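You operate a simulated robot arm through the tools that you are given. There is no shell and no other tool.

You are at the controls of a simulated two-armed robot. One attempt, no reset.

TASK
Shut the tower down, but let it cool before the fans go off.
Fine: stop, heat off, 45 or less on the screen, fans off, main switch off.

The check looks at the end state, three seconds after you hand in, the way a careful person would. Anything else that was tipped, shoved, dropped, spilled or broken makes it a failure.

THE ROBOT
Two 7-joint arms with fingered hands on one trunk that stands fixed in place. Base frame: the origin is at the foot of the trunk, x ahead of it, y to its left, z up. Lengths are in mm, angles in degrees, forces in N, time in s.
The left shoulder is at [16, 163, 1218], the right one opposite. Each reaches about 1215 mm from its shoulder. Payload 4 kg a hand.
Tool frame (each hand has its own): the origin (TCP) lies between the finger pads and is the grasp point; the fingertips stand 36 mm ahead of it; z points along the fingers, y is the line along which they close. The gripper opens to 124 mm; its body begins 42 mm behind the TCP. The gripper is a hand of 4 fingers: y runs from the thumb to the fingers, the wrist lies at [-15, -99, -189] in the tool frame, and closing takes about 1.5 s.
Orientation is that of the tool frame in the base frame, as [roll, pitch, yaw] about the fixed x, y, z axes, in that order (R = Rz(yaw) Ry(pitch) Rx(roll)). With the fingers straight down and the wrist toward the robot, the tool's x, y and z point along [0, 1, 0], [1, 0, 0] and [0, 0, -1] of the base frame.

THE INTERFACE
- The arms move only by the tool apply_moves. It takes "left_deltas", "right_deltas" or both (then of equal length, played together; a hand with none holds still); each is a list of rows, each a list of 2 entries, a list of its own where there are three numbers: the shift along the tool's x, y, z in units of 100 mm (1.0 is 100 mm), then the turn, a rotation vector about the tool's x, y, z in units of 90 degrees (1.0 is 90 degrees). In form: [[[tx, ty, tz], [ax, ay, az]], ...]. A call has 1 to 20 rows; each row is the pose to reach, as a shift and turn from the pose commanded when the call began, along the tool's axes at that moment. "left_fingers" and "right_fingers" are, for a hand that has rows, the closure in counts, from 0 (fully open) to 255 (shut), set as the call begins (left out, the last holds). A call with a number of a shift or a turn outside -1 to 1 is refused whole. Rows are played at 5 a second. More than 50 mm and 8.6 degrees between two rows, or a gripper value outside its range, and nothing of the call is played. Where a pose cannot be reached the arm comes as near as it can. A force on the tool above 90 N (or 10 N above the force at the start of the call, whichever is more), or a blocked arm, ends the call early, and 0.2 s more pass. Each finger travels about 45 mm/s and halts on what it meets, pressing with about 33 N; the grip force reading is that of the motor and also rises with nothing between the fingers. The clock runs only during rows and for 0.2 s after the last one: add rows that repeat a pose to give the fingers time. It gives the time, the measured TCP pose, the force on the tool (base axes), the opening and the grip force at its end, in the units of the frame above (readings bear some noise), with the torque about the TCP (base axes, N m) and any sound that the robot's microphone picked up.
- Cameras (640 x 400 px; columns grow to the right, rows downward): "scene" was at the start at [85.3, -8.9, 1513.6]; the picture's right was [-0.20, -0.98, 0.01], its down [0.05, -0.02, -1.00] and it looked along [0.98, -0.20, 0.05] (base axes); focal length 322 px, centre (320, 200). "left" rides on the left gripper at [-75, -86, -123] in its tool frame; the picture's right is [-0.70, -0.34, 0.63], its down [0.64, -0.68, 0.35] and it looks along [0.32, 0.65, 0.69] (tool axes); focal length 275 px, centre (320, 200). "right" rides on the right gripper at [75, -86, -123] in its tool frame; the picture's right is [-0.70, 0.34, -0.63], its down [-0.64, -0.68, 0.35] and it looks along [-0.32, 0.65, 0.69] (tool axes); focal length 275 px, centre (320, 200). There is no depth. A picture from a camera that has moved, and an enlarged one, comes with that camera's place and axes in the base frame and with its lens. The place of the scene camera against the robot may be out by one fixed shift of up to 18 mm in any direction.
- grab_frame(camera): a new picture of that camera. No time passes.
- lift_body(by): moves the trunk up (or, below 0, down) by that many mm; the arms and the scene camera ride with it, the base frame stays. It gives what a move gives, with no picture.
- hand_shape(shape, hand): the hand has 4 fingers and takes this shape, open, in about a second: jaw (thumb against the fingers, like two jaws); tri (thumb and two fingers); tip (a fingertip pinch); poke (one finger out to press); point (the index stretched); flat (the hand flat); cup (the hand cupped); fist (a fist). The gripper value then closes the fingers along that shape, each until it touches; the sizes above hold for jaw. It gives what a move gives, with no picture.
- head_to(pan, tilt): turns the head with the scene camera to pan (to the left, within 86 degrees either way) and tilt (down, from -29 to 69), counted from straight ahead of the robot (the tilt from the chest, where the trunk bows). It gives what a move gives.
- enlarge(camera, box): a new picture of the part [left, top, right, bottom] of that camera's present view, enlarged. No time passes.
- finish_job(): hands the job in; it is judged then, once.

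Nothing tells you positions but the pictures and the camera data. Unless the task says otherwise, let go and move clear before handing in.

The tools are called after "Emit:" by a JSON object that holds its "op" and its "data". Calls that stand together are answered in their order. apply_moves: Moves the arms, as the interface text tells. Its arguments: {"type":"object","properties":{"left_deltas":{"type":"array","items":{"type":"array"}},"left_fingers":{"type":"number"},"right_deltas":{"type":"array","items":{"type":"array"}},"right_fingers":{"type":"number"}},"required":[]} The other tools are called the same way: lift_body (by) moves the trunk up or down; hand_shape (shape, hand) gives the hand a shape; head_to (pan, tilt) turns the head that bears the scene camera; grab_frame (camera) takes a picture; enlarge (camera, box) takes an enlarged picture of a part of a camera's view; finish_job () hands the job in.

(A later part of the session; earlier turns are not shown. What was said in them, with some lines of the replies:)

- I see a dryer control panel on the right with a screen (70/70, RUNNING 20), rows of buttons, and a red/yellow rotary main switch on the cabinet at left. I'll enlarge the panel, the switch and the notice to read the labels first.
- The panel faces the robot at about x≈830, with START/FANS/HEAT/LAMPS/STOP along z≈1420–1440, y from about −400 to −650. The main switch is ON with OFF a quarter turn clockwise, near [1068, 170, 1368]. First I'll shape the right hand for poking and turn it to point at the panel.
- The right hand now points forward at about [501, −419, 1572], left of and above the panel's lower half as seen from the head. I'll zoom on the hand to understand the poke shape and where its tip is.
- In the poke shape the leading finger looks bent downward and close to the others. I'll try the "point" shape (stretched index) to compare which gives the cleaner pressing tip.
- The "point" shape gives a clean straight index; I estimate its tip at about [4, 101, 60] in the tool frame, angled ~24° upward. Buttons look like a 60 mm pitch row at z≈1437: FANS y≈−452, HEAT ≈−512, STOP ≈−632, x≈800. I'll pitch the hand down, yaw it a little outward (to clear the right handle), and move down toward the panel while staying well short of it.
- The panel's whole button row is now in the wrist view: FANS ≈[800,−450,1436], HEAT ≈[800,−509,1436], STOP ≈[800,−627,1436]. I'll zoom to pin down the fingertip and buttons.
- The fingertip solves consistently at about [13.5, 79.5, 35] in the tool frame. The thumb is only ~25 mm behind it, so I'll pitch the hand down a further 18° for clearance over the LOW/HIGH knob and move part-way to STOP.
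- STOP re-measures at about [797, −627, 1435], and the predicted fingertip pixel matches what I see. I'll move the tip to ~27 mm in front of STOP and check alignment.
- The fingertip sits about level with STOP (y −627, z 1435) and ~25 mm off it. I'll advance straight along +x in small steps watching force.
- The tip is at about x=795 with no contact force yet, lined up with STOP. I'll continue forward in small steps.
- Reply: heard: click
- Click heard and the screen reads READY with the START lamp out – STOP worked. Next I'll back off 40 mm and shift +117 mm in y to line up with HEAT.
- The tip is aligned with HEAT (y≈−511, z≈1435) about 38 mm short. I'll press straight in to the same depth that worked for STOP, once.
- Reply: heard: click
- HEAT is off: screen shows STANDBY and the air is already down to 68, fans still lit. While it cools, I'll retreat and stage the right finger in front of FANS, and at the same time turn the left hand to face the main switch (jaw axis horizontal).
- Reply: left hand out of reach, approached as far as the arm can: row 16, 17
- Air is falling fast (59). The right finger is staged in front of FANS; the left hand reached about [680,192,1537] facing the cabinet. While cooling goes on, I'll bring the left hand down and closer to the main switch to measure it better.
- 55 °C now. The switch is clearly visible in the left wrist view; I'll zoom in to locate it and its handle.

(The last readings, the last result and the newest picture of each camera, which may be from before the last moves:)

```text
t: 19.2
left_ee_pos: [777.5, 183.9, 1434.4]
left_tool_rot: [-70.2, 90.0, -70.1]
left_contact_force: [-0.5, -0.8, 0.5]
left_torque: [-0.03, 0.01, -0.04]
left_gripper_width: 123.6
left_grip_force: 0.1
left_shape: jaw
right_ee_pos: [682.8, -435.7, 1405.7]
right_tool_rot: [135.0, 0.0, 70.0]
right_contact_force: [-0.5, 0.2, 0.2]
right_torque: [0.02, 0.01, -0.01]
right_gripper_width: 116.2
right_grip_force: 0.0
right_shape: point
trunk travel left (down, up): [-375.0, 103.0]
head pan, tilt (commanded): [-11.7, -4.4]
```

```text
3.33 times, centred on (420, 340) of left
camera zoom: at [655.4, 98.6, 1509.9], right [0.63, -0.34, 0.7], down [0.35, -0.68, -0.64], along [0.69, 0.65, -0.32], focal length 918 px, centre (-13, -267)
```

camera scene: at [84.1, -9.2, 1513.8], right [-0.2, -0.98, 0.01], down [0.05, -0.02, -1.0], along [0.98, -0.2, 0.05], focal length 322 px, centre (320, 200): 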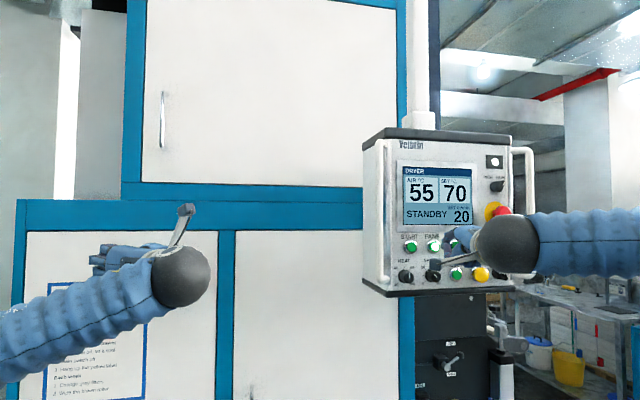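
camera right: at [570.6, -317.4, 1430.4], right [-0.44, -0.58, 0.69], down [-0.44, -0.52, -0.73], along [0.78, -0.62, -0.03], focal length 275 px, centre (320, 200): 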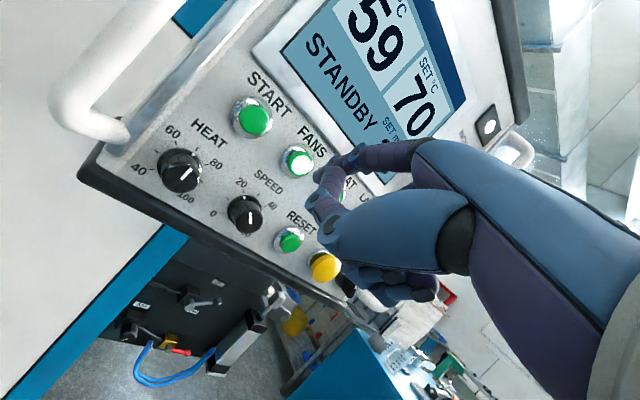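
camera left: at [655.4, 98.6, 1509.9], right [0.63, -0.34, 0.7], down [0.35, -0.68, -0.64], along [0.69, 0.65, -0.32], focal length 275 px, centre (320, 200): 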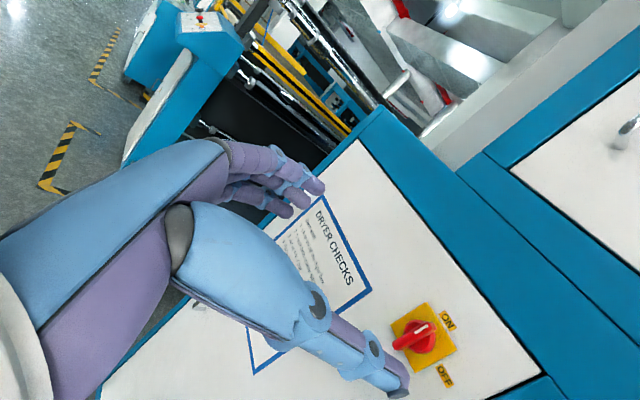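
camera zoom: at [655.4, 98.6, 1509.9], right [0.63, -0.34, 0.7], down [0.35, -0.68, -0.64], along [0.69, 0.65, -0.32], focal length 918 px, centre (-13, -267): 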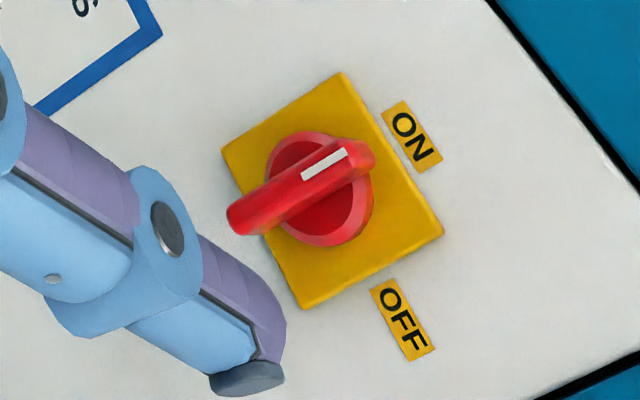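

I place the switch plate centre at about [1108, 176, 1353] with the handle front near x≈1080. I'll bring the left hand (open jaw) closer in line with it while the air keeps cooling.

Emit:
{"op": "apply_moves", "data": {"left_deltas": [[[0.16, -0.01, 0.2], [0, 0, 0]], [[0.32, -0.02, 0.4], [0, 0, 0]], [[0.48, -0.04, 0.6], [0, 0, 0]], [[0.64, -0.06, 0.8], [0, 0, 0]], [[0.81, -0.08, 1.0], [0, 0, 0]], [[0.81, -0.08, 1.0], [0, 0, 0]]]}}

Emit:
{"op": "grab_frame", "data": {"camera": "scene"}}

Emit:
{"op": "grab_frame", "data": {"camera": "left"}}

```text
t: 20.6
left_ee_pos: [879.8, 175.1, 1352.2]
left_tool_rot: [81.0, 89.9, 81.1]
left_contact_force: [0.6, -1.1, 0.3]
left_torque: [-0.04, -0.04, -0.01]
left_gripper_width: 123.7
left_grip_force: 0.0
left_shape: jaw
right_ee_pos: [683.9, -434.8, 1406.1]
right_tool_rot: [135.0, -0.1, 70.0]
right_contact_force: [0.3, 0.4, 1.6]
right_torque: [0.02, 0.02, 0.01]
right_gripper_width: 116.3
right_grip_force: 0.0
right_shape: point
trunk travel left (down, up): [-375.0, 103.0]
head pan, tilt (commanded): [-11.7, -4.4]
```

```text
taken
camera scene: at [84.9, -8.1, 1513.7], right [-0.2, -0.98, 0.01], down [0.05, -0.02, -1.0], along [0.98, -0.2, 0.05], focal length 322 px, centre (320, 200)
```

scene: 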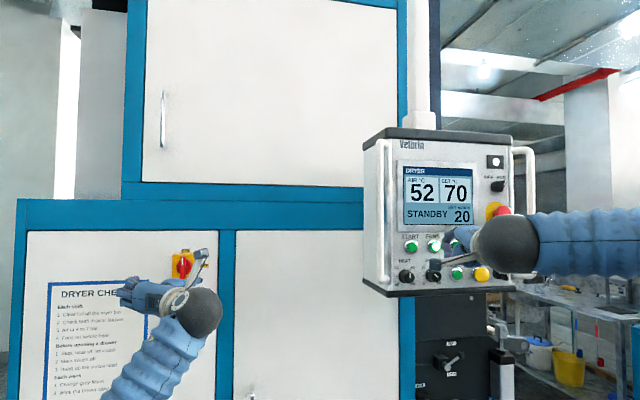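

```text
taken
camera left: at [758.6, 90.5, 1427.3], right [0.63, -0.34, 0.7], down [0.35, -0.68, -0.64], along [0.69, 0.65, -0.32], focal length 275 px, centre (320, 200)
```

left: 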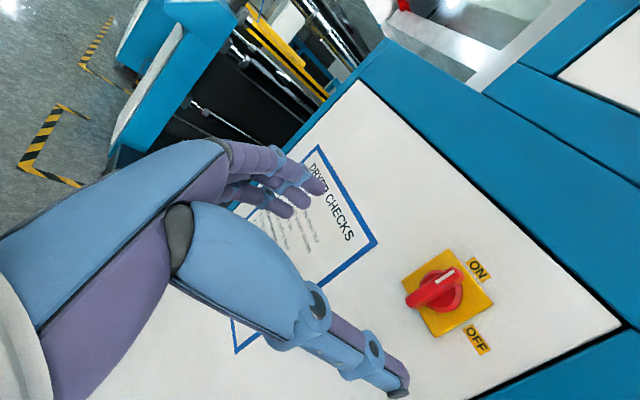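

52 °C. I'll zoom in on the switch again from this nearer view to refine its position.

Emit:
{"op": "enlarge", "data": {"camera": "left", "box": [380, 230, 520, 370]}}

Emit:
{"op": "enlarge", "data": {"camera": "scene", "box": [110, 230, 230, 350]}}

```text
2.86 times, centred on (450, 300) of left
camera zoom: at [758.6, 90.5, 1427.3], right [0.63, -0.34, 0.7], down [0.35, -0.68, -0.64], along [0.69, 0.65, -0.32], focal length 786 px, centre (-51, -86)
```

zoom: 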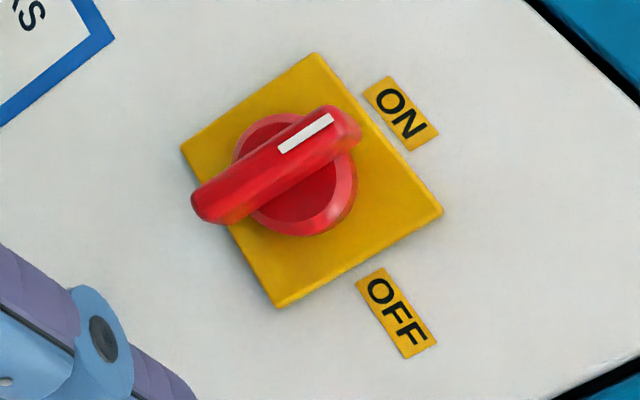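

```text
3.33 times, centred on (170, 290) of scene
camera zoom: at [84.9, -8.1, 1513.7], right [-0.2, -0.98, 0.01], down [0.05, -0.02, -1.0], along [0.98, -0.2, 0.05], focal length 1073 px, centre (820, -100)
```

zoom: 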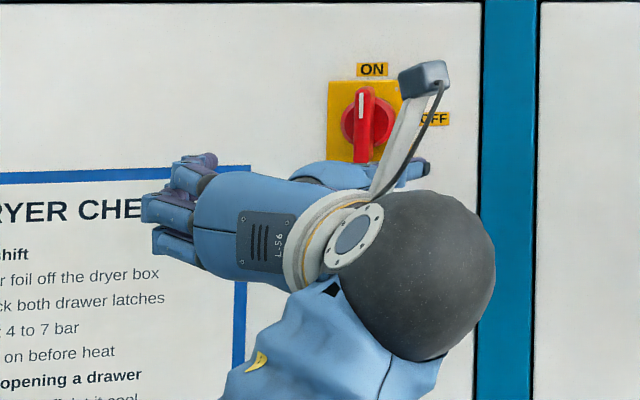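

Refined switch centre: about [1092, 174, 1358], handle front ≈ x 1066. I'll bring the left hand to x≈980 on the switch axis (fingertips ~50 mm short of the handle) and check temperature again.

Emit:
{"op": "apply_moves", "data": {"left_deltas": [[[-0.01, 0, 0.2], [0, 0, 0]], [[-0.03, 0, 0.4], [0, 0, 0]], [[-0.05, -0.01, 0.6], [0, 0, 0]], [[-0.06, -0.01, 0.8], [0, 0, 0]], [[-0.06, -0.01, 1.0], [0, 0, 0]], [[-0.06, -0.01, 1.0], [0, 0, 0]], [[-0.06, -0.01, 1.0], [0, 0, 0]], [[-0.06, -0.01, 1.0], [0, 0, 0]], [[-0.06, -0.01, 1.0], [0, 0, 0]], [[-0.06, -0.01, 1.0], [0, 0, 0]], [[-0.06, -0.01, 1.0], [0, 0, 0]]]}}

Emit:
{"op": "grab_frame", "data": {"camera": "left"}}

Emit:
{"op": "enlarge", "data": {"camera": "scene", "box": [350, 130, 550, 300]}}

Emit:
{"op": "enlarge", "data": {"camera": "scene", "box": [110, 230, 230, 350]}}

```text
t: 23.0
left_ee_pos: [979.6, 177.0, 1359.1]
left_tool_rot: [84.9, 89.9, 85.0]
left_contact_force: [0.7, 0.7, 0.3]
left_torque: [0.01, 0.03, -0.02]
left_gripper_width: 123.8
left_grip_force: 0.0
left_shape: jaw
right_ee_pos: [682.5, -436.6, 1404.3]
right_tool_rot: [135.0, 0.0, 70.0]
right_contact_force: [-0.3, -0.6, -1.0]
right_torque: [-0.01, 0.01, 0.0]
right_gripper_width: 116.1
right_grip_force: 0.1
right_shape: point
trunk travel left (down, up): [-375.0, 103.0]
head pan, tilt (commanded): [-11.7, -4.4]
```

```text
taken
camera left: at [857.8, 92.1, 1434.3], right [0.63, -0.34, 0.7], down [0.35, -0.68, -0.64], along [0.69, 0.65, -0.32], focal length 275 px, centre (320, 200)
```

left: 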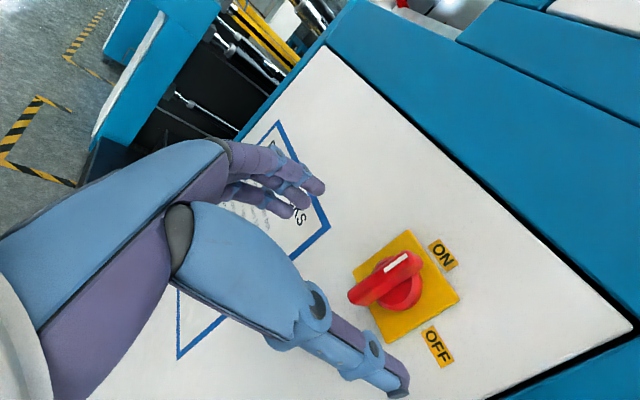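

```text
2.35 times, centred on (450, 215) of scene
camera zoom: at [85.3, -9.0, 1513.6], right [-0.2, -0.98, 0.01], down [0.05, -0.02, -1.0], along [0.98, -0.2, 0.05], focal length 757 px, centre (14, 165)
```

zoom: 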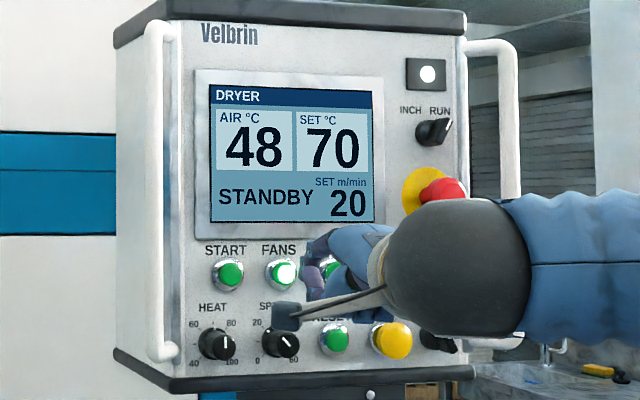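

```text
3.33 times, centred on (170, 290) of scene
camera zoom: at [85.3, -9.0, 1513.6], right [-0.2, -0.98, 0.01], down [0.05, -0.02, -1.0], along [0.98, -0.2, 0.05], focal length 1073 px, centre (820, -100)
```

zoom: 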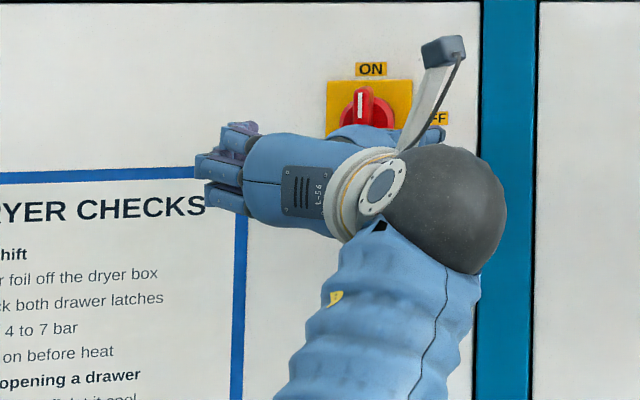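

48 °C – not yet at 45. Left hand sits on the switch axis ~50 mm short. I'll simply hold both arms still and let the fans run for a few more seconds.

Emit:
{"op": "apply_moves", "data": {"right_deltas": [[[0, 0, 0], [0, 0, 0]], [[0, 0, 0], [0, 0, 0]], [[0, 0, 0], [0, 0, 0]], [[0, 0, 0], [0, 0, 0]], [[0, 0, 0], [0, 0, 0]], [[0, 0, 0], [0, 0, 0]], [[0, 0, 0], [0, 0, 0]], [[0, 0, 0], [0, 0, 0]], [[0, 0, 0], [0, 0, 0]], [[0, 0, 0], [0, 0, 0]], [[0, 0, 0], [0, 0, 0]], [[0, 0, 0], [0, 0, 0]], [[0, 0, 0], [0, 0, 0]], [[0, 0, 0], [0, 0, 0]], [[0, 0, 0], [0, 0, 0]], [[0, 0, 0], [0, 0, 0]], [[0, 0, 0], [0, 0, 0]], [[0, 0, 0], [0, 0, 0]], [[0, 0, 0], [0, 0, 0]], [[0, 0, 0], [0, 0, 0]]]}}

Emit:
{"op": "enlarge", "data": {"camera": "scene", "box": [350, 130, 550, 300]}}

Emit:
{"op": "enlarge", "data": {"camera": "right", "box": [220, 80, 380, 240]}}

Emit:
{"op": "enlarge", "data": {"camera": "left", "box": [330, 210, 490, 370]}}

```text
t: 27.2
left_ee_pos: [980.2, 177.1, 1358.5]
left_tool_rot: [-78.9, 89.9, -78.9]
left_contact_force: [0.3, -0.1, 0.3]
left_torque: [0.04, 0.02, 0.02]
left_gripper_width: 123.8
left_grip_force: 0.1
left_shape: jaw
right_ee_pos: [684.8, -436.7, 1405.3]
right_tool_rot: [135.0, 0.0, 70.0]
right_contact_force: [-0.2, 0.4, 0.3]
right_torque: [-0.01, -0.01, 0.01]
right_gripper_width: 116.4
right_grip_force: 0.1
right_shape: point
trunk travel left (down, up): [-375.0, 103.0]
head pan, tilt (commanded): [-11.7, -4.4]
```

```text
2.35 times, centred on (450, 215) of scene
camera zoom: at [85.4, -9.1, 1513.6], right [-0.2, -0.98, 0.01], down [0.05, -0.02, -1.0], along [0.98, -0.2, 0.05], focal length 757 px, centre (14, 165)
```

zoom: 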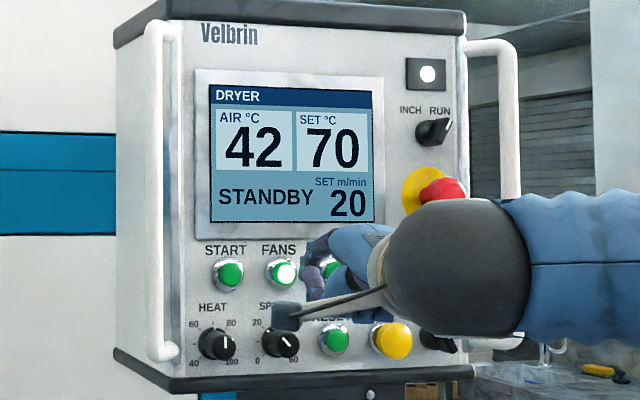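

```text
2.50 times, centred on (300, 160) of right
camera zoom: at [572.2, -316.7, 1429.8], right [-0.44, -0.58, 0.69], down [-0.44, -0.52, -0.73], along [0.78, -0.62, -0.03], focal length 688 px, centre (370, 300)
```

zoom: 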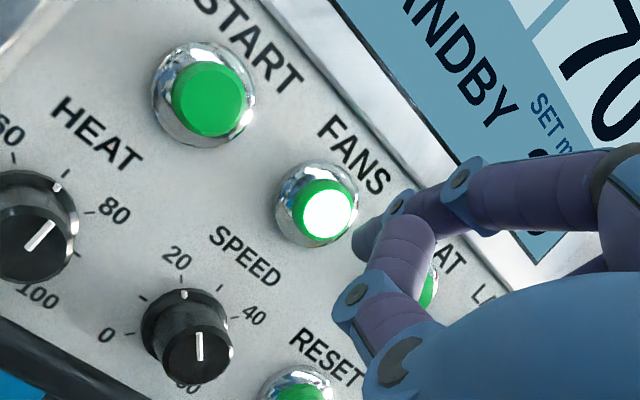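

```text
2.50 times, centred on (410, 290) of left
camera zoom: at [857.8, 92.0, 1434.3], right [0.63, -0.34, 0.7], down [0.35, -0.68, -0.64], along [0.69, 0.65, -0.32], focal length 688 px, centre (95, -25)
```

zoom: 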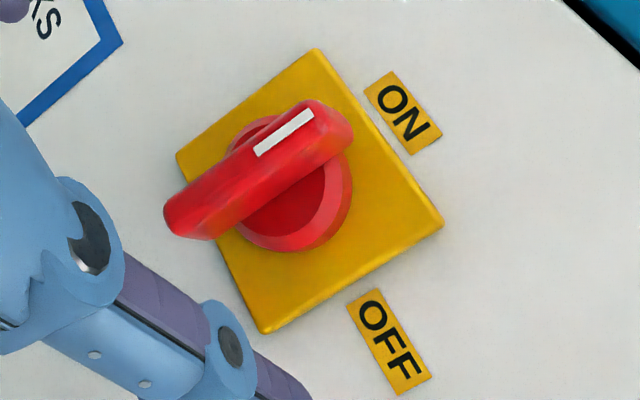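

The screen shows 42 °C, below 45, so the fans may go off. The tip is aligned with FANS (y≈−451, z≈1436); pressing once with the same depth.

Emit:
{"op": "apply_moves", "data": {"right_deltas": [[[0.0345, 0.066, 0.066], [0, 0, 0]], [[0.069, 0.1325, 0.133], [0, 0, 0]], [[0.0966, 0.1855, 0.186], [0, 0, 0]], [[0.114, 0.2186, 0.2194], [0, 0, 0]], [[0.124, 0.2385, 0.239], [0, 0, 0]], [[0.131, 0.2518, 0.2526], [0, 0, 0]], [[0.136, 0.2617, 0.2626], [0, 0, 0]]]}}

Emit:
{"op": "enlarge", "data": {"camera": "scene", "box": [350, 130, 550, 300]}}

Emit:
{"op": "enlarge", "data": {"camera": "right", "box": [220, 80, 380, 240]}}

```text
t: 28.8
left_ee_pos: [978.7, 176.5, 1361.0]
left_tool_rot: [-38.5, 89.7, -38.6]
left_contact_force: [-0.3, -0.4, 0.4]
left_torque: [0.0, 0.02, -0.01]
left_gripper_width: 124.0
left_grip_force: 0.2
left_shape: jaw
right_ee_pos: [721.3, -434.9, 1406.3]
right_tool_rot: [134.8, 0.0, 69.9]
right_contact_force: [-13.5, 1.4, 3.9]
right_torque: [-0.1, -0.8, 0.0]
right_gripper_width: 116.4
right_grip_force: 0.0
right_shape: point
trunk travel left (down, up): [-375.0, 103.0]
head pan, tilt (commanded): [-11.7, -4.4]
heard: click
```

```text
2.35 times, centred on (450, 215) of scene
camera zoom: at [82.8, -8.7, 1513.8], right [-0.2, -0.98, 0.01], down [0.05, -0.02, -1.0], along [0.98, -0.2, 0.05], focal length 757 px, centre (14, 165)
```

zoom: 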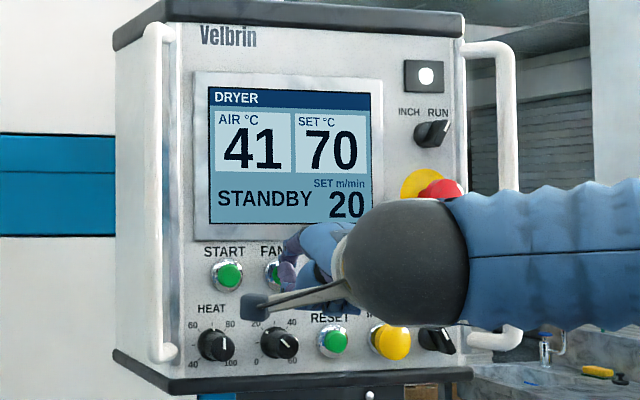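

```text
2.50 times, centred on (300, 160) of right
camera zoom: at [609.5, -315.2, 1431.5], right [-0.44, -0.58, 0.69], down [-0.44, -0.52, -0.73], along [0.78, -0.62, -0.03], focal length 688 px, centre (370, 300)
```

zoom: 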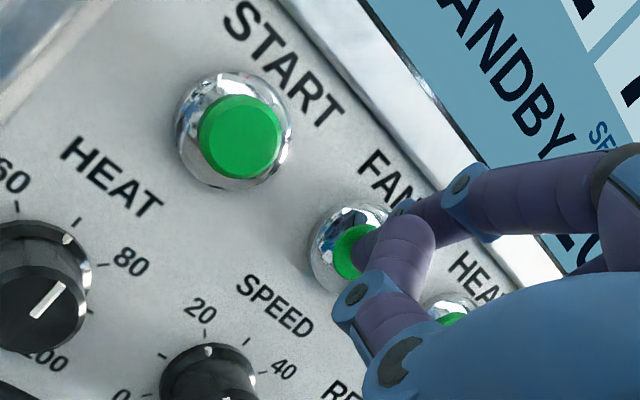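

FANS is off (lamp out) with 41 °C on the screen; stop, heat and fans are all done. I'll pull the right hand straight back from the panel and bring the left hand forward 45 mm toward the main switch handle.

Emit:
{"op": "apply_moves", "data": {"right_deltas": [[[-0.069, -0.1325, -0.133], [0, 0, 0]], [[-0.138, -0.265, -0.266], [0, 0, 0]], [[-0.207, -0.3975, -0.399], [0, 0, 0]], [[-0.276, -0.53, -0.532], [0, 0, 0]], [[-0.345, -0.6625, -0.665], [0, 0, 0]], [[-0.345, -0.6625, -0.665], [0, 0, 0]]], "left_deltas": [[[0, -0.005, 0.1], [0, 0, 0]], [[0, -0.01, 0.2], [0, 0, 0]], [[0, -0.015, 0.3], [0, 0, 0]], [[0, -0.015, 0.4], [0, 0, 0]], [[0, -0.015, 0.45], [0, 0, 0]], [[0, -0.015, 0.45], [0, 0, 0]]]}}

Emit:
{"op": "grab_frame", "data": {"camera": "left"}}

Emit:
{"op": "grab_frame", "data": {"camera": "scene"}}

Emit:
{"op": "enlarge", "data": {"camera": "scene", "box": [350, 130, 550, 300]}}

Emit:
{"op": "enlarge", "data": {"camera": "scene", "box": [130, 220, 230, 320]}}

```text
t: 30.2
left_ee_pos: [1028.6, 175.0, 1359.1]
left_tool_rot: [-166.4, 89.8, -166.4]
left_contact_force: [0.8, -0.8, -0.5]
left_torque: [0.02, 0.01, 0.0]
left_gripper_width: 123.9
left_grip_force: 0.0
left_shape: jaw
right_ee_pos: [622.1, -434.3, 1405.1]
right_tool_rot: [135.0, 0.0, 70.0]
right_contact_force: [0.1, 0.7, 0.5]
right_torque: [0.03, 0.0, -0.04]
right_gripper_width: 116.4
right_grip_force: 0.0
right_shape: point
trunk travel left (down, up): [-375.0, 103.0]
head pan, tilt (commanded): [-11.7, -4.4]
```

```text
taken
camera left: at [905.8, 89.8, 1434.1], right [0.63, -0.34, 0.7], down [0.35, -0.68, -0.64], along [0.69, 0.65, -0.32], focal length 275 px, centre (320, 200)
```

left: 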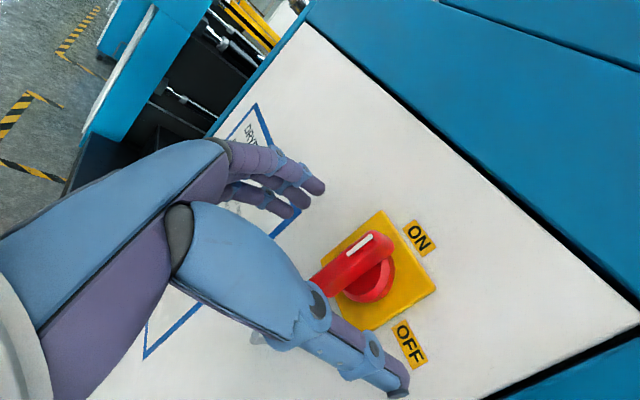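

```text
taken
camera scene: at [85.9, -8.9, 1513.5], right [-0.2, -0.98, 0.01], down [0.05, -0.02, -1.0], along [0.98, -0.2, 0.05], focal length 322 px, centre (320, 200)
```

scene: 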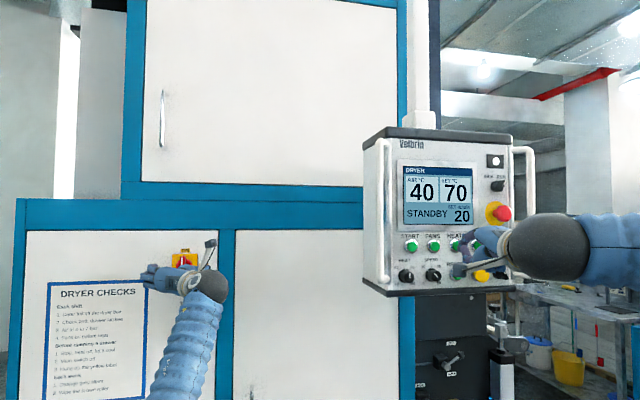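

```text
2.35 times, centred on (450, 215) of scene
camera zoom: at [85.9, -8.9, 1513.5], right [-0.2, -0.98, 0.01], down [0.05, -0.02, -1.0], along [0.98, -0.2, 0.05], focal length 757 px, centre (14, 165)
```

zoom: 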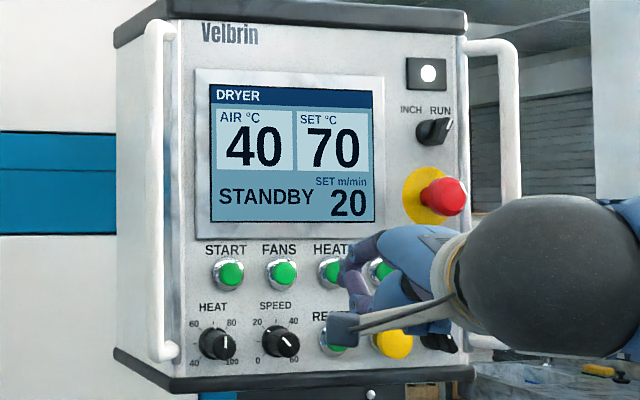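

```text
4.00 times, centred on (180, 270) of scene
camera zoom: at [85.9, -8.9, 1513.5], right [-0.2, -0.98, 0.01], down [0.05, -0.02, -1.0], along [0.98, -0.2, 0.05], focal length 1287 px, centre (880, -80)
```

zoom: 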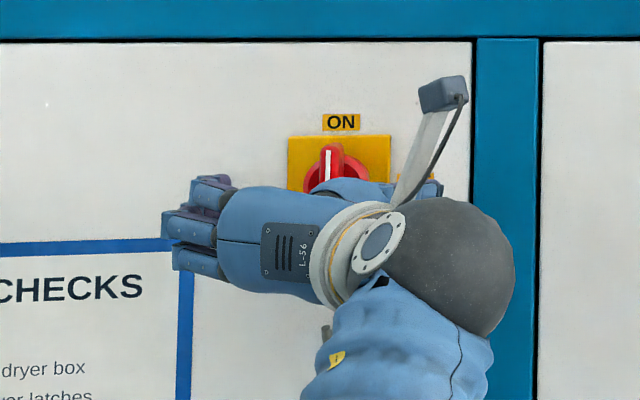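

All three lamps (START, FANS, HEAT) are out, 40 °C on the screen. The left hand straddles the switch handle with fingertips near x≈1065; I'll zoom in to judge depth before closing.

Emit:
{"op": "enlarge", "data": {"camera": "left", "box": [260, 160, 460, 400]}}

```text
1.67 times, centred on (360, 280) of left
camera zoom: at [905.8, 89.8, 1434.1], right [0.63, -0.34, 0.7], down [0.35, -0.68, -0.64], along [0.69, 0.65, -0.32], focal length 459 px, centre (253, 67)
```

zoom: 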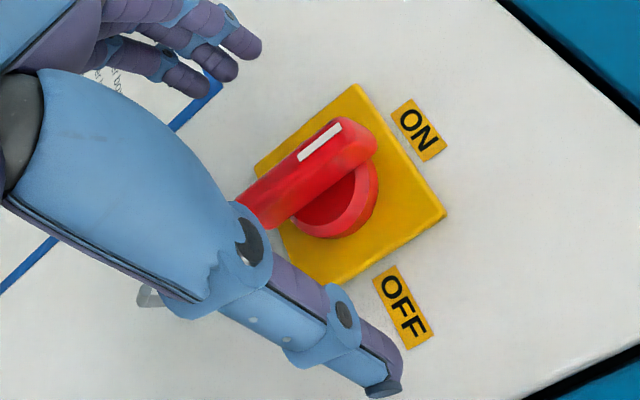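

Handle front is at about x≈1055 and plate at ≈1096, both centred on the hand's axis. I'll go 12 mm deeper (fingertips ≈1077) and close the jaw on the handle.

Emit:
{"op": "apply_moves", "data": {"left_deltas": [[[0, 0, 0.06], [0, 0, 0]], [[0, 0, 0.12], [0, 0, 0]], [[0, 0, 0.12], [0, 0, 0]]]}}

Emit:
{"op": "apply_moves", "data": {"left_deltas": [[[0, 0, 0], [0, 0, 0]], [[0, 0, 0], [0, 0, 0]], [[0, 0, 0], [0, 0, 0]], [[0, 0, 0], [0, 0, 0]], [[0, 0, 0], [0, 0, 0]], [[0, 0, 0], [0, 0, 0]], [[0, 0, 0], [0, 0, 0]], [[0, 0, 0], [0, 0, 0]], [[0, 0, 0], [0, 0, 0]], [[0, 0, 0], [0, 0, 0]]], "left_fingers": 255}}

Emit:
{"op": "grab_frame", "data": {"camera": "left"}}

Emit:
{"op": "enlarge", "data": {"camera": "scene", "box": [130, 220, 230, 320]}}

```text
t: 31.0
left_ee_pos: [1039.0, 174.2, 1358.6]
left_tool_rot: [56.2, 90.0, 56.2]
left_contact_force: [0.1, 0.0, 0.1]
left_torque: [-0.01, 0.0, 0.03]
left_gripper_width: 123.7
left_grip_force: 0.0
left_shape: jaw
right_ee_pos: [622.9, -434.8, 1405.6]
right_tool_rot: [135.0, 0.0, 70.0]
right_contact_force: [0.1, -0.1, 0.2]
right_torque: [0.02, 0.01, -0.01]
right_gripper_width: 116.1
right_grip_force: 0.0
right_shape: point
trunk travel left (down, up): [-375.0, 103.0]
head pan, tilt (commanded): [-11.7, -4.4]
```

```text
t: 33.2
left_ee_pos: [1038.0, 171.7, 1360.0]
left_tool_rot: [46.5, 89.9, 46.5]
left_contact_force: [-25.2, -6.9, -5.6]
left_torque: [0.05, 0.12, -0.14]
left_gripper_width: 18.8
left_grip_force: 33.1
left_shape: jaw
right_ee_pos: [620.5, -435.5, 1406.0]
right_tool_rot: [134.9, -0.1, 70.0]
right_contact_force: [-0.1, 0.0, -0.9]
right_torque: [0.03, 0.03, 0.01]
right_gripper_width: 116.0
right_grip_force: 0.0
right_shape: point
trunk travel left (down, up): [-375.0, 103.0]
head pan, tilt (commanded): [-11.7, -4.4]
```

```text
taken
camera left: at [914.6, 86.8, 1435.9], right [0.63, -0.34, 0.7], down [0.35, -0.68, -0.64], along [0.69, 0.65, -0.31], focal length 275 px, centre (320, 200)
```

left: 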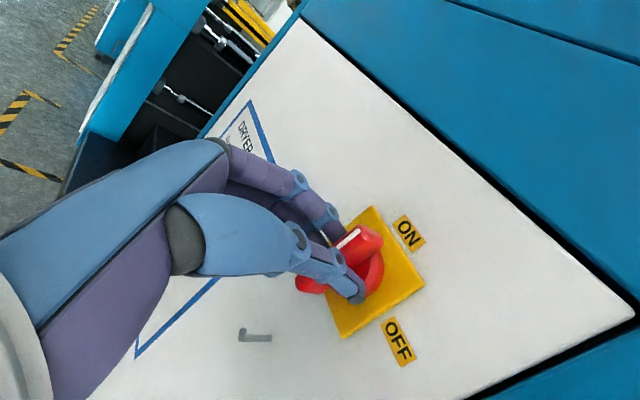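

```text
4.00 times, centred on (180, 270) of scene
camera zoom: at [82.6, -9.9, 1513.7], right [-0.2, -0.98, 0.0], down [0.05, -0.01, -1.0], along [0.98, -0.2, 0.05], focal length 1287 px, centre (880, -80)
```

zoom: 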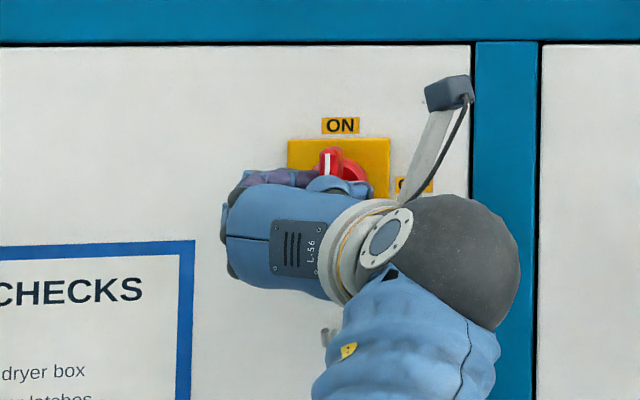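

Gripped: opening 18.8 mm on the handle, with fingertips pressing the rotor lightly (−25 N). I'll ease back 3 mm and turn clockwise (+ about tool z) the first 45°, then check.

Emit:
{"op": "apply_moves", "data": {"left_deltas": [[[0, 0, -0.02], [0, 0, 0]], [[0, 0, -0.03], [0, 0, 0]], [[0, 0, -0.03], [0, 0, 0.083]], [[0, 0, -0.03], [0, 0, 0.167]], [[0, 0, -0.03], [0, 0, 0.25]], [[0, 0, -0.03], [0, 0, 0.333]], [[0, 0, -0.03], [0, 0, 0.417]], [[0, 0, -0.03], [0, 0, 0.5]]], "left_fingers": 255}}

Emit:
{"op": "grab_frame", "data": {"camera": "left"}}

Emit:
{"op": "enlarge", "data": {"camera": "scene", "box": [130, 220, 230, 320]}}

```text
t: 35.0
left_ee_pos: [1035.8, 175.6, 1356.7]
left_tool_rot: [90.2, 45.0, 90.3]
left_contact_force: [-9.7, -0.7, -12.9]
left_torque: [-0.29, 0.12, 0.34]
left_gripper_width: 18.0
left_grip_force: 33.1
left_shape: jaw
right_ee_pos: [621.9, -434.1, 1403.9]
right_tool_rot: [135.1, 0.0, 70.1]
right_contact_force: [-0.2, 0.2, 0.2]
right_torque: [0.04, -0.04, -0.02]
right_gripper_width: 116.5
right_grip_force: 0.1
right_shape: point
trunk travel left (down, up): [-375.0, 103.0]
head pan, tilt (commanded): [-11.7, -4.4]
```

```text
taken
camera left: at [913.6, 62.1, 1350.1], right [0.64, -0.73, 0.25], down [0.34, -0.02, -0.94], along [0.69, 0.68, 0.23], focal length 275 px, centre (320, 200)
```

left: 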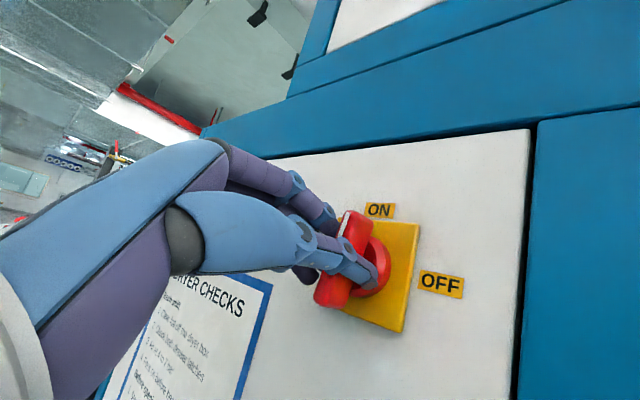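

```text
4.00 times, centred on (180, 270) of scene
camera zoom: at [85.4, -8.7, 1513.4], right [-0.2, -0.98, 0.01], down [0.05, -0.02, -1.0], along [0.98, -0.2, 0.05], focal length 1287 px, centre (880, -80)
```

zoom: 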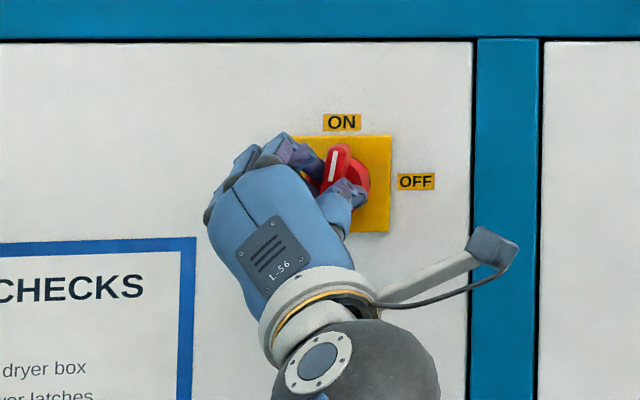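

The hand has turned 45° and the handle has followed part of the way (fingers have some slack). I'll zoom in to see how it is seated before continuing.

Emit:
{"op": "enlarge", "data": {"camera": "left", "box": [270, 180, 470, 340]}}

Emit:
{"op": "enlarge", "data": {"camera": "scene", "box": [160, 240, 210, 290]}}

```text
2.50 times, centred on (370, 260) of left
camera zoom: at [913.6, 62.1, 1350.1], right [0.64, -0.73, 0.25], down [0.34, -0.02, -0.94], along [0.69, 0.68, 0.23], focal length 688 px, centre (195, 50)
```

zoom: 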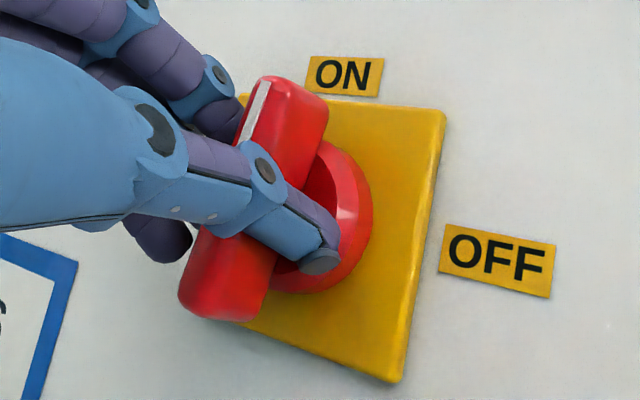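

```text
8.00 times, centred on (185, 265) of scene
camera zoom: at [85.4, -8.7, 1513.4], right [-0.2, -0.98, 0.01], down [0.05, -0.02, -1.0], along [0.98, -0.2, 0.05], focal length 2575 px, centre (1400, -320)
```

zoom: 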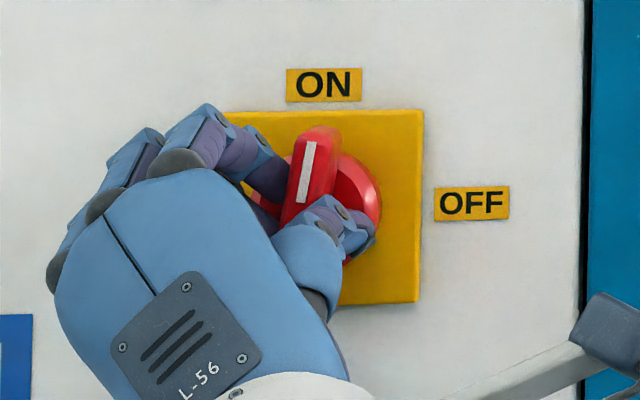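

The handle lags the hand (about 12° vs 45°), but the jaw is acting like a wrench with fingers upper-left and thumb lower-right. I'll keep turning toward 90° and see if it follows.

Emit:
{"op": "apply_moves", "data": {"left_deltas": [[[0, 0, 0], [0, 0, 0.083]], [[0, 0, 0], [0, 0, 0.167]], [[0, 0, 0], [0, 0, 0.25]], [[0, 0, 0], [0, 0, 0.333]], [[0, 0, 0], [0, 0, 0.417]], [[0, 0, 0], [0, 0, 0.5]]], "left_fingers": 255}}

Emit:
{"op": "grab_frame", "data": {"camera": "left"}}

Emit:
{"op": "enlarge", "data": {"camera": "scene", "box": [150, 230, 220, 300]}}

```text
t: 36.4
left_ee_pos: [1037.0, 175.9, 1358.3]
left_tool_rot: [89.9, 0.0, 90.1]
left_contact_force: [-6.0, 7.8, -9.2]
left_torque: [-0.15, -0.23, 0.35]
left_gripper_width: 18.1
left_grip_force: 33.2
left_shape: jaw
right_ee_pos: [621.9, -434.3, 1406.8]
right_tool_rot: [135.0, 0.1, 69.8]
right_contact_force: [0.2, 0.4, 0.0]
right_torque: [0.01, 0.0, 0.02]
right_gripper_width: 116.3
right_grip_force: 0.0
right_shape: point
trunk travel left (down, up): [-375.0, 103.0]
head pan, tilt (commanded): [-11.7, -4.4]
```

```text
taken
camera left: at [913.0, 101.6, 1273.6], right [0.63, -0.7, -0.34], down [0.34, 0.65, -0.68], along [0.69, 0.32, 0.65], focal length 275 px, centre (320, 200)
```

left: 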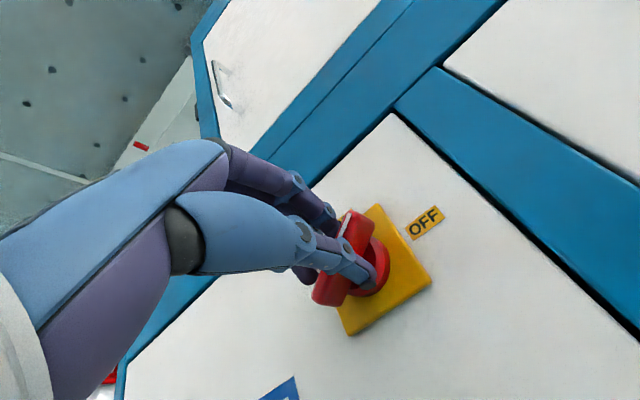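

```text
5.71 times, centred on (185, 265) of scene
camera zoom: at [85.4, -7.4, 1513.6], right [-0.2, -0.98, 0.01], down [0.05, -0.02, -1.0], along [0.98, -0.2, 0.05], focal length 1839 px, centre (1091, -171)
```

zoom: 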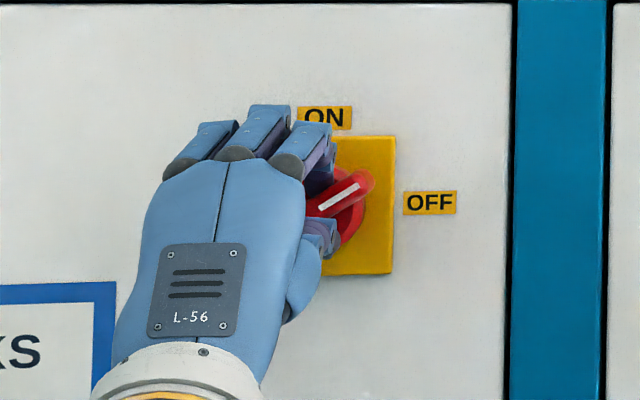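

Now the handle follows with a constant lag of ~33° (mark is at roughly 57°). I'll turn the hand a further ~36° to bring the handle to horizontal at OFF.

Emit:
{"op": "apply_moves", "data": {"left_deltas": [[[0, 0, 0], [0, 0, 0.08]], [[0, 0, 0], [0, 0, 0.16]], [[0, 0, 0], [0, 0, 0.24]], [[0, 0, 0], [0, 0, 0.32]], [[0, 0, 0], [0, 0, 0.4]]], "left_fingers": 255}}

Emit:
{"op": "grab_frame", "data": {"camera": "left"}}

Emit:
{"op": "enlarge", "data": {"camera": "scene", "box": [150, 230, 220, 300]}}

Emit:
{"op": "enlarge", "data": {"camera": "scene", "box": [350, 130, 550, 300]}}

```text
t: 37.6
left_ee_pos: [1035.3, 177.1, 1361.0]
left_tool_rot: [89.9, -36.0, 90.1]
left_contact_force: [-1.8, 10.5, 1.8]
left_torque: [-0.38, -0.53, 0.18]
left_gripper_width: 17.4
left_grip_force: 33.1
left_shape: jaw
right_ee_pos: [620.9, -433.4, 1406.8]
right_tool_rot: [135.0, 0.1, 69.9]
right_contact_force: [-0.1, 0.7, 0.4]
right_torque: [0.02, -0.02, 0.02]
right_gripper_width: 116.3
right_grip_force: 0.1
right_shape: point
trunk travel left (down, up): [-375.0, 103.0]
head pan, tilt (commanded): [-11.7, -4.4]
```

```text
taken
camera left: at [912.8, 166.8, 1247.2], right [0.63, -0.36, -0.68], down [0.34, 0.92, -0.17], along [0.69, -0.12, 0.71], focal length 275 px, centre (320, 200)
```

left: 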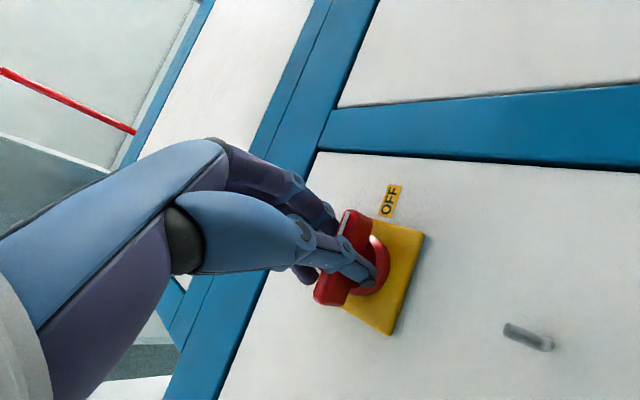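

```text
5.71 times, centred on (185, 265) of scene
camera zoom: at [84.7, -7.5, 1513.8], right [-0.2, -0.98, 0.01], down [0.05, -0.02, -1.0], along [0.98, -0.2, 0.05], focal length 1839 px, centre (1091, -171)
```

zoom: 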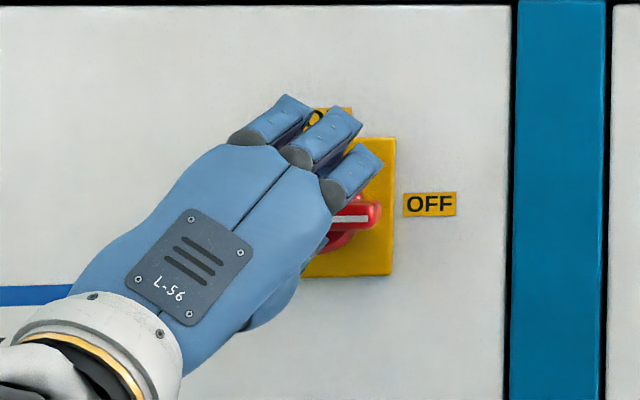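

```text
2.35 times, centred on (450, 215) of scene
camera zoom: at [84.7, -7.5, 1513.8], right [-0.2, -0.98, 0.01], down [0.05, -0.02, -1.0], along [0.98, -0.2, 0.05], focal length 757 px, centre (14, 165)
```

zoom: 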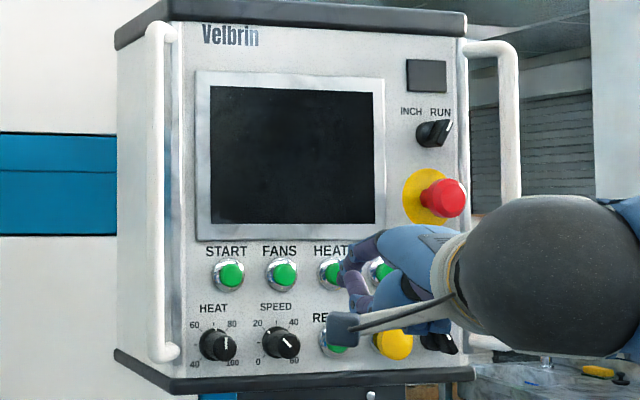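

The panel screen is dark and the handle's mark points to OFF. I'll open the left hand and, once released, back straight away from the switch.

Emit:
{"op": "apply_moves", "data": {"left_deltas": [[[0, 0, 0], [0, 0, 0]], [[0, 0, 0], [0, 0, 0]], [[0, 0, 0], [0, 0, 0]], [[0, 0, 0], [0, 0, 0]], [[0, 0, 0], [0, 0, 0]], [[0, 0, 0], [0, 0, 0]], [[0, 0, 0], [0, 0, 0]]], "left_fingers": 80}}

Emit:
{"op": "grab_frame", "data": {"camera": "left"}}

Emit:
{"op": "enlarge", "data": {"camera": "scene", "box": [150, 230, 220, 300]}}

```text
t: 39.2
left_ee_pos: [1036.0, 176.1, 1359.4]
left_tool_rot: [90.1, -35.9, 89.9]
left_contact_force: [-0.1, -1.1, -0.5]
left_torque: [0.0, 0.0, 0.03]
left_gripper_width: 84.8
left_grip_force: 0.0
left_shape: jaw
right_ee_pos: [622.8, -434.7, 1406.0]
right_tool_rot: [135.0, 0.1, 70.0]
right_contact_force: [0.1, 0.2, 0.9]
right_torque: [0.0, 0.02, 0.05]
right_gripper_width: 116.4
right_grip_force: 0.0
right_shape: point
trunk travel left (down, up): [-375.0, 103.0]
head pan, tilt (commanded): [-11.7, -4.4]
```

```text
taken
camera left: at [913.2, 165.1, 1245.9], right [0.63, -0.37, -0.68], down [0.34, 0.92, -0.17], along [0.69, -0.13, 0.71], focal length 275 px, centre (320, 200)
```

left: 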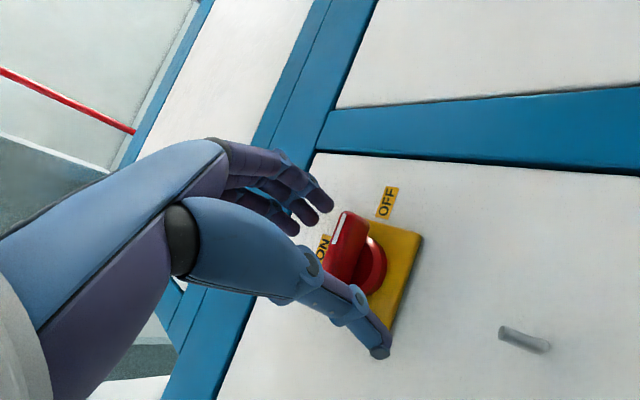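

```text
5.71 times, centred on (185, 265) of scene
camera zoom: at [85.4, -8.8, 1513.6], right [-0.2, -0.98, 0.01], down [0.05, -0.02, -1.0], along [0.98, -0.2, 0.05], focal length 1839 px, centre (1091, -171)
```

zoom: 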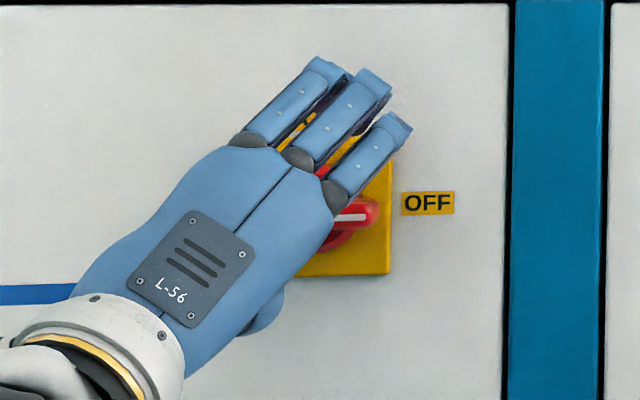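

Released, and the handle stays horizontal at OFF. Backing the left hand straight off 100 mm and pulling the right hand farther clear too.

Emit:
{"op": "apply_moves", "data": {"left_deltas": [[[0, 0, -0.15], [0, 0, 0]], [[0, 0, -0.3], [0, 0, 0]], [[0, 0, -0.5], [0, 0, 0]], [[0, 0, -0.75], [0, 0, 0]], [[0, 0, -1.0], [0, 0, 0]], [[0, 0, -1.0], [0, 0, 0]]], "right_deltas": [[[-0.06, -0.11, -0.11], [0, 0, 0]], [[-0.12, -0.22, -0.22], [0, 0, 0]], [[-0.17, -0.33, -0.33], [0, 0, 0]], [[-0.23, -0.44, -0.44], [0, 0, 0]], [[-0.29, -0.55, -0.55], [0, 0, 0]], [[-0.29, -0.55, -0.55], [0, 0, 0]]]}}

Emit:
{"op": "grab_frame", "data": {"camera": "scene"}}

Emit:
{"op": "grab_frame", "data": {"camera": "left"}}

Emit:
{"op": "grab_frame", "data": {"camera": "right"}}

```text
t: 40.6
left_ee_pos: [935.2, 172.6, 1357.5]
left_tool_rot: [90.2, -36.0, 89.9]
left_contact_force: [-0.5, -0.5, -0.2]
left_torque: [-0.01, 0.01, 0.01]
left_gripper_width: 85.0
left_grip_force: 0.0
left_shape: jaw
right_ee_pos: [542.3, -436.2, 1404.1]
right_tool_rot: [135.1, 0.0, 69.9]
right_contact_force: [-0.4, 0.6, -0.8]
right_torque: [0.03, -0.01, 0.03]
right_gripper_width: 116.3
right_grip_force: 0.1
right_shape: point
trunk travel left (down, up): [-375.0, 103.0]
head pan, tilt (commanded): [-11.7, -4.4]
```

```text
taken
camera scene: at [86.0, -8.9, 1513.6], right [-0.2, -0.98, 0.01], down [0.05, -0.02, -1.0], along [0.98, -0.2, 0.05], focal length 322 px, centre (320, 200)
```

scene: 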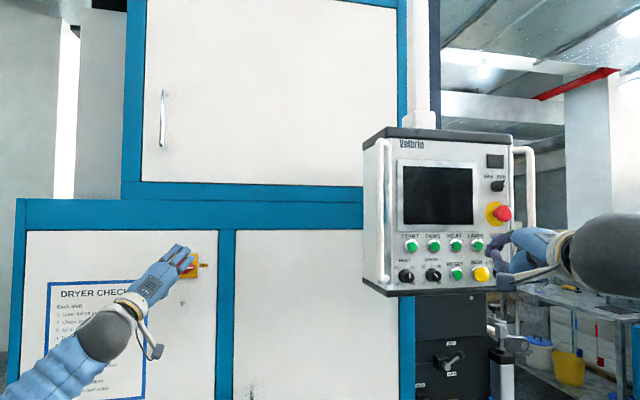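

```text
taken
camera left: at [811.9, 163.4, 1244.5], right [0.63, -0.36, -0.68], down [0.34, 0.92, -0.17], along [0.69, -0.13, 0.71], focal length 275 px, centre (320, 200)
```

left: 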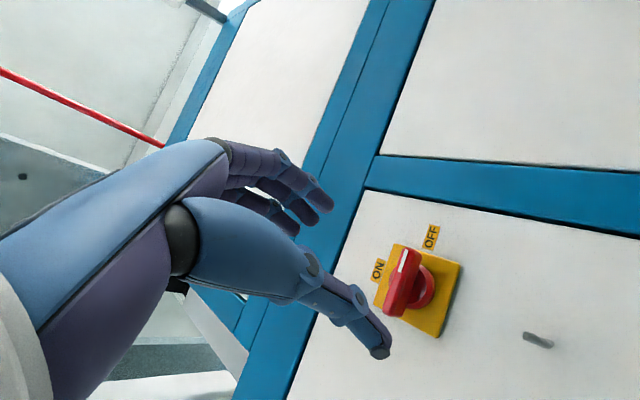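

```text
taken
camera right: at [429.7, -317.2, 1430.4], right [-0.44, -0.58, 0.69], down [-0.44, -0.52, -0.73], along [0.78, -0.62, -0.03], focal length 275 px, centre (320, 200)
```

right: 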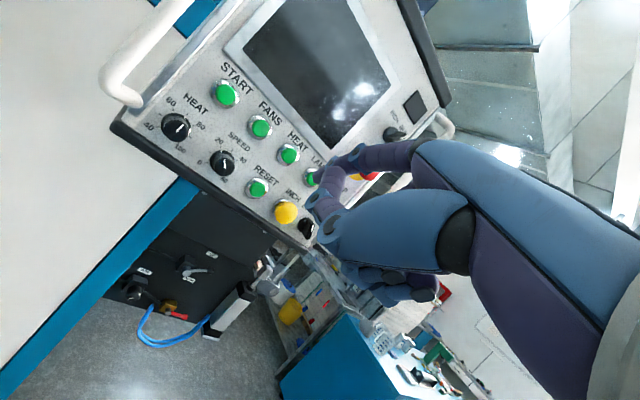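

Everything is off and nothing was disturbed that I can see. I'll draw the left arm back further and take a last close look at the switch from the head camera.

Emit:
{"op": "apply_moves", "data": {"left_deltas": [[[0, 0, -0.25], [0, 0, 0]], [[0, 0, -0.5], [0, 0, 0]], [[0, 0, -0.75], [0, 0, 0]], [[0, 0, -1.0], [0, 0, 0]], [[0, 0, -1.0], [0, 0, 0]]]}}

Emit:
{"op": "enlarge", "data": {"camera": "scene", "box": [130, 220, 240, 320]}}

Emit:
{"op": "enlarge", "data": {"camera": "left", "box": [340, 180, 560, 380]}}

Emit:
{"op": "enlarge", "data": {"camera": "scene", "box": [350, 120, 550, 300]}}

```text
t: 41.8
left_ee_pos: [836.8, 174.3, 1357.6]
left_tool_rot: [90.1, -36.0, 89.9]
left_contact_force: [0.3, 0.1, -0.4]
left_torque: [-0.01, -0.01, 0.0]
left_gripper_width: 85.0
left_grip_force: 0.0
left_shape: jaw
right_ee_pos: [542.2, -436.5, 1405.3]
right_tool_rot: [135.0, 0.0, 70.1]
right_contact_force: [-0.5, 0.0, -0.7]
right_torque: [0.03, 0.02, -0.04]
right_gripper_width: 116.2
right_grip_force: 0.2
right_shape: point
trunk travel left (down, up): [-375.0, 103.0]
head pan, tilt (commanded): [-11.7, -4.4]
```

```text
4.00 times, centred on (185, 270) of scene
camera zoom: at [85.7, -9.1, 1513.6], right [-0.2, -0.98, 0.01], down [0.05, -0.02, -1.0], along [0.98, -0.2, 0.05], focal length 1287 px, centre (860, -80)
```

zoom: 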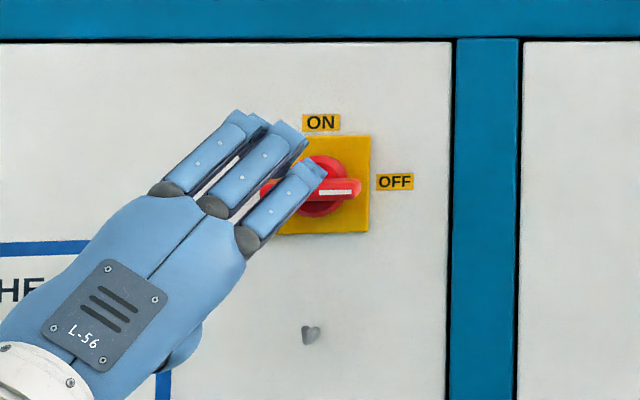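

```text
2.00 times, centred on (450, 280) of left
camera zoom: at [713.7, 165.1, 1244.7], right [0.63, -0.37, -0.68], down [0.34, 0.92, -0.17], along [0.69, -0.13, 0.71], focal length 551 px, centre (60, 40)
```

zoom: 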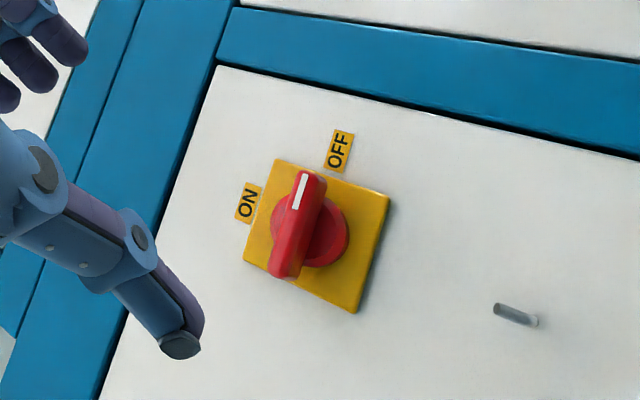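

```text
2.22 times, centred on (450, 210) of scene
camera zoom: at [85.7, -9.1, 1513.6], right [-0.2, -0.98, 0.01], down [0.05, -0.02, -1.0], along [0.98, -0.2, 0.05], focal length 715 px, centre (31, 178)
```

zoom: 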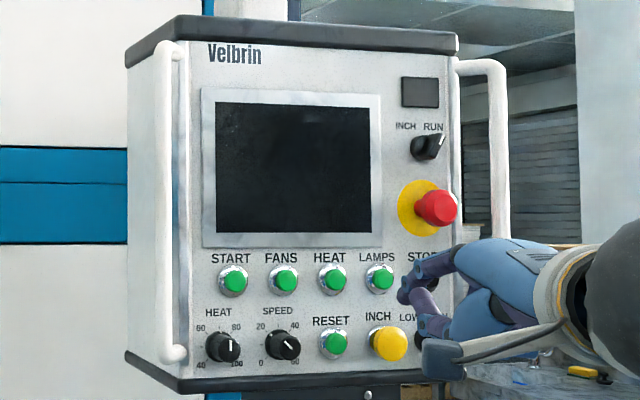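

The handle sits squarely at OFF, the screen and all lamps are dark, the other knobs and the e-stop look unchanged, and both hands are clear. The order was stop, heat off, cool to 42, fans off (40–41 on the screen), main switch off, so I'm handing in.

Emit:
{"op": "finish_job", "data": {}}

```text
The job is handed in.
```

The tower is shut down, and the fans stayed on until the air had cooled below 45. I've handed the job in, but no result came back.

1. **Stop:** I pressed STOP. The screen changed from RUNNING to READY and the START lamp went out.
2. **Heat off:** I pressed HEAT. The screen changed to STANDBY and the HEAT lamp went out.
3. **Cooling:** I waited with the fans on until the screen showed 42.
4. **Fans off:** I pressed FANS. The lamp went out, and the screen read 41, then 40.
5. **Main switch off:** I turned the handle to OFF. The screen and all the lamps went dark.

Both hands let go and moved clear before I handed in. In the last pictures, the emergency stop and the knobs I could see looked unchanged. The right hand partly hid the LOW/HIGH knob and STOP in that view.
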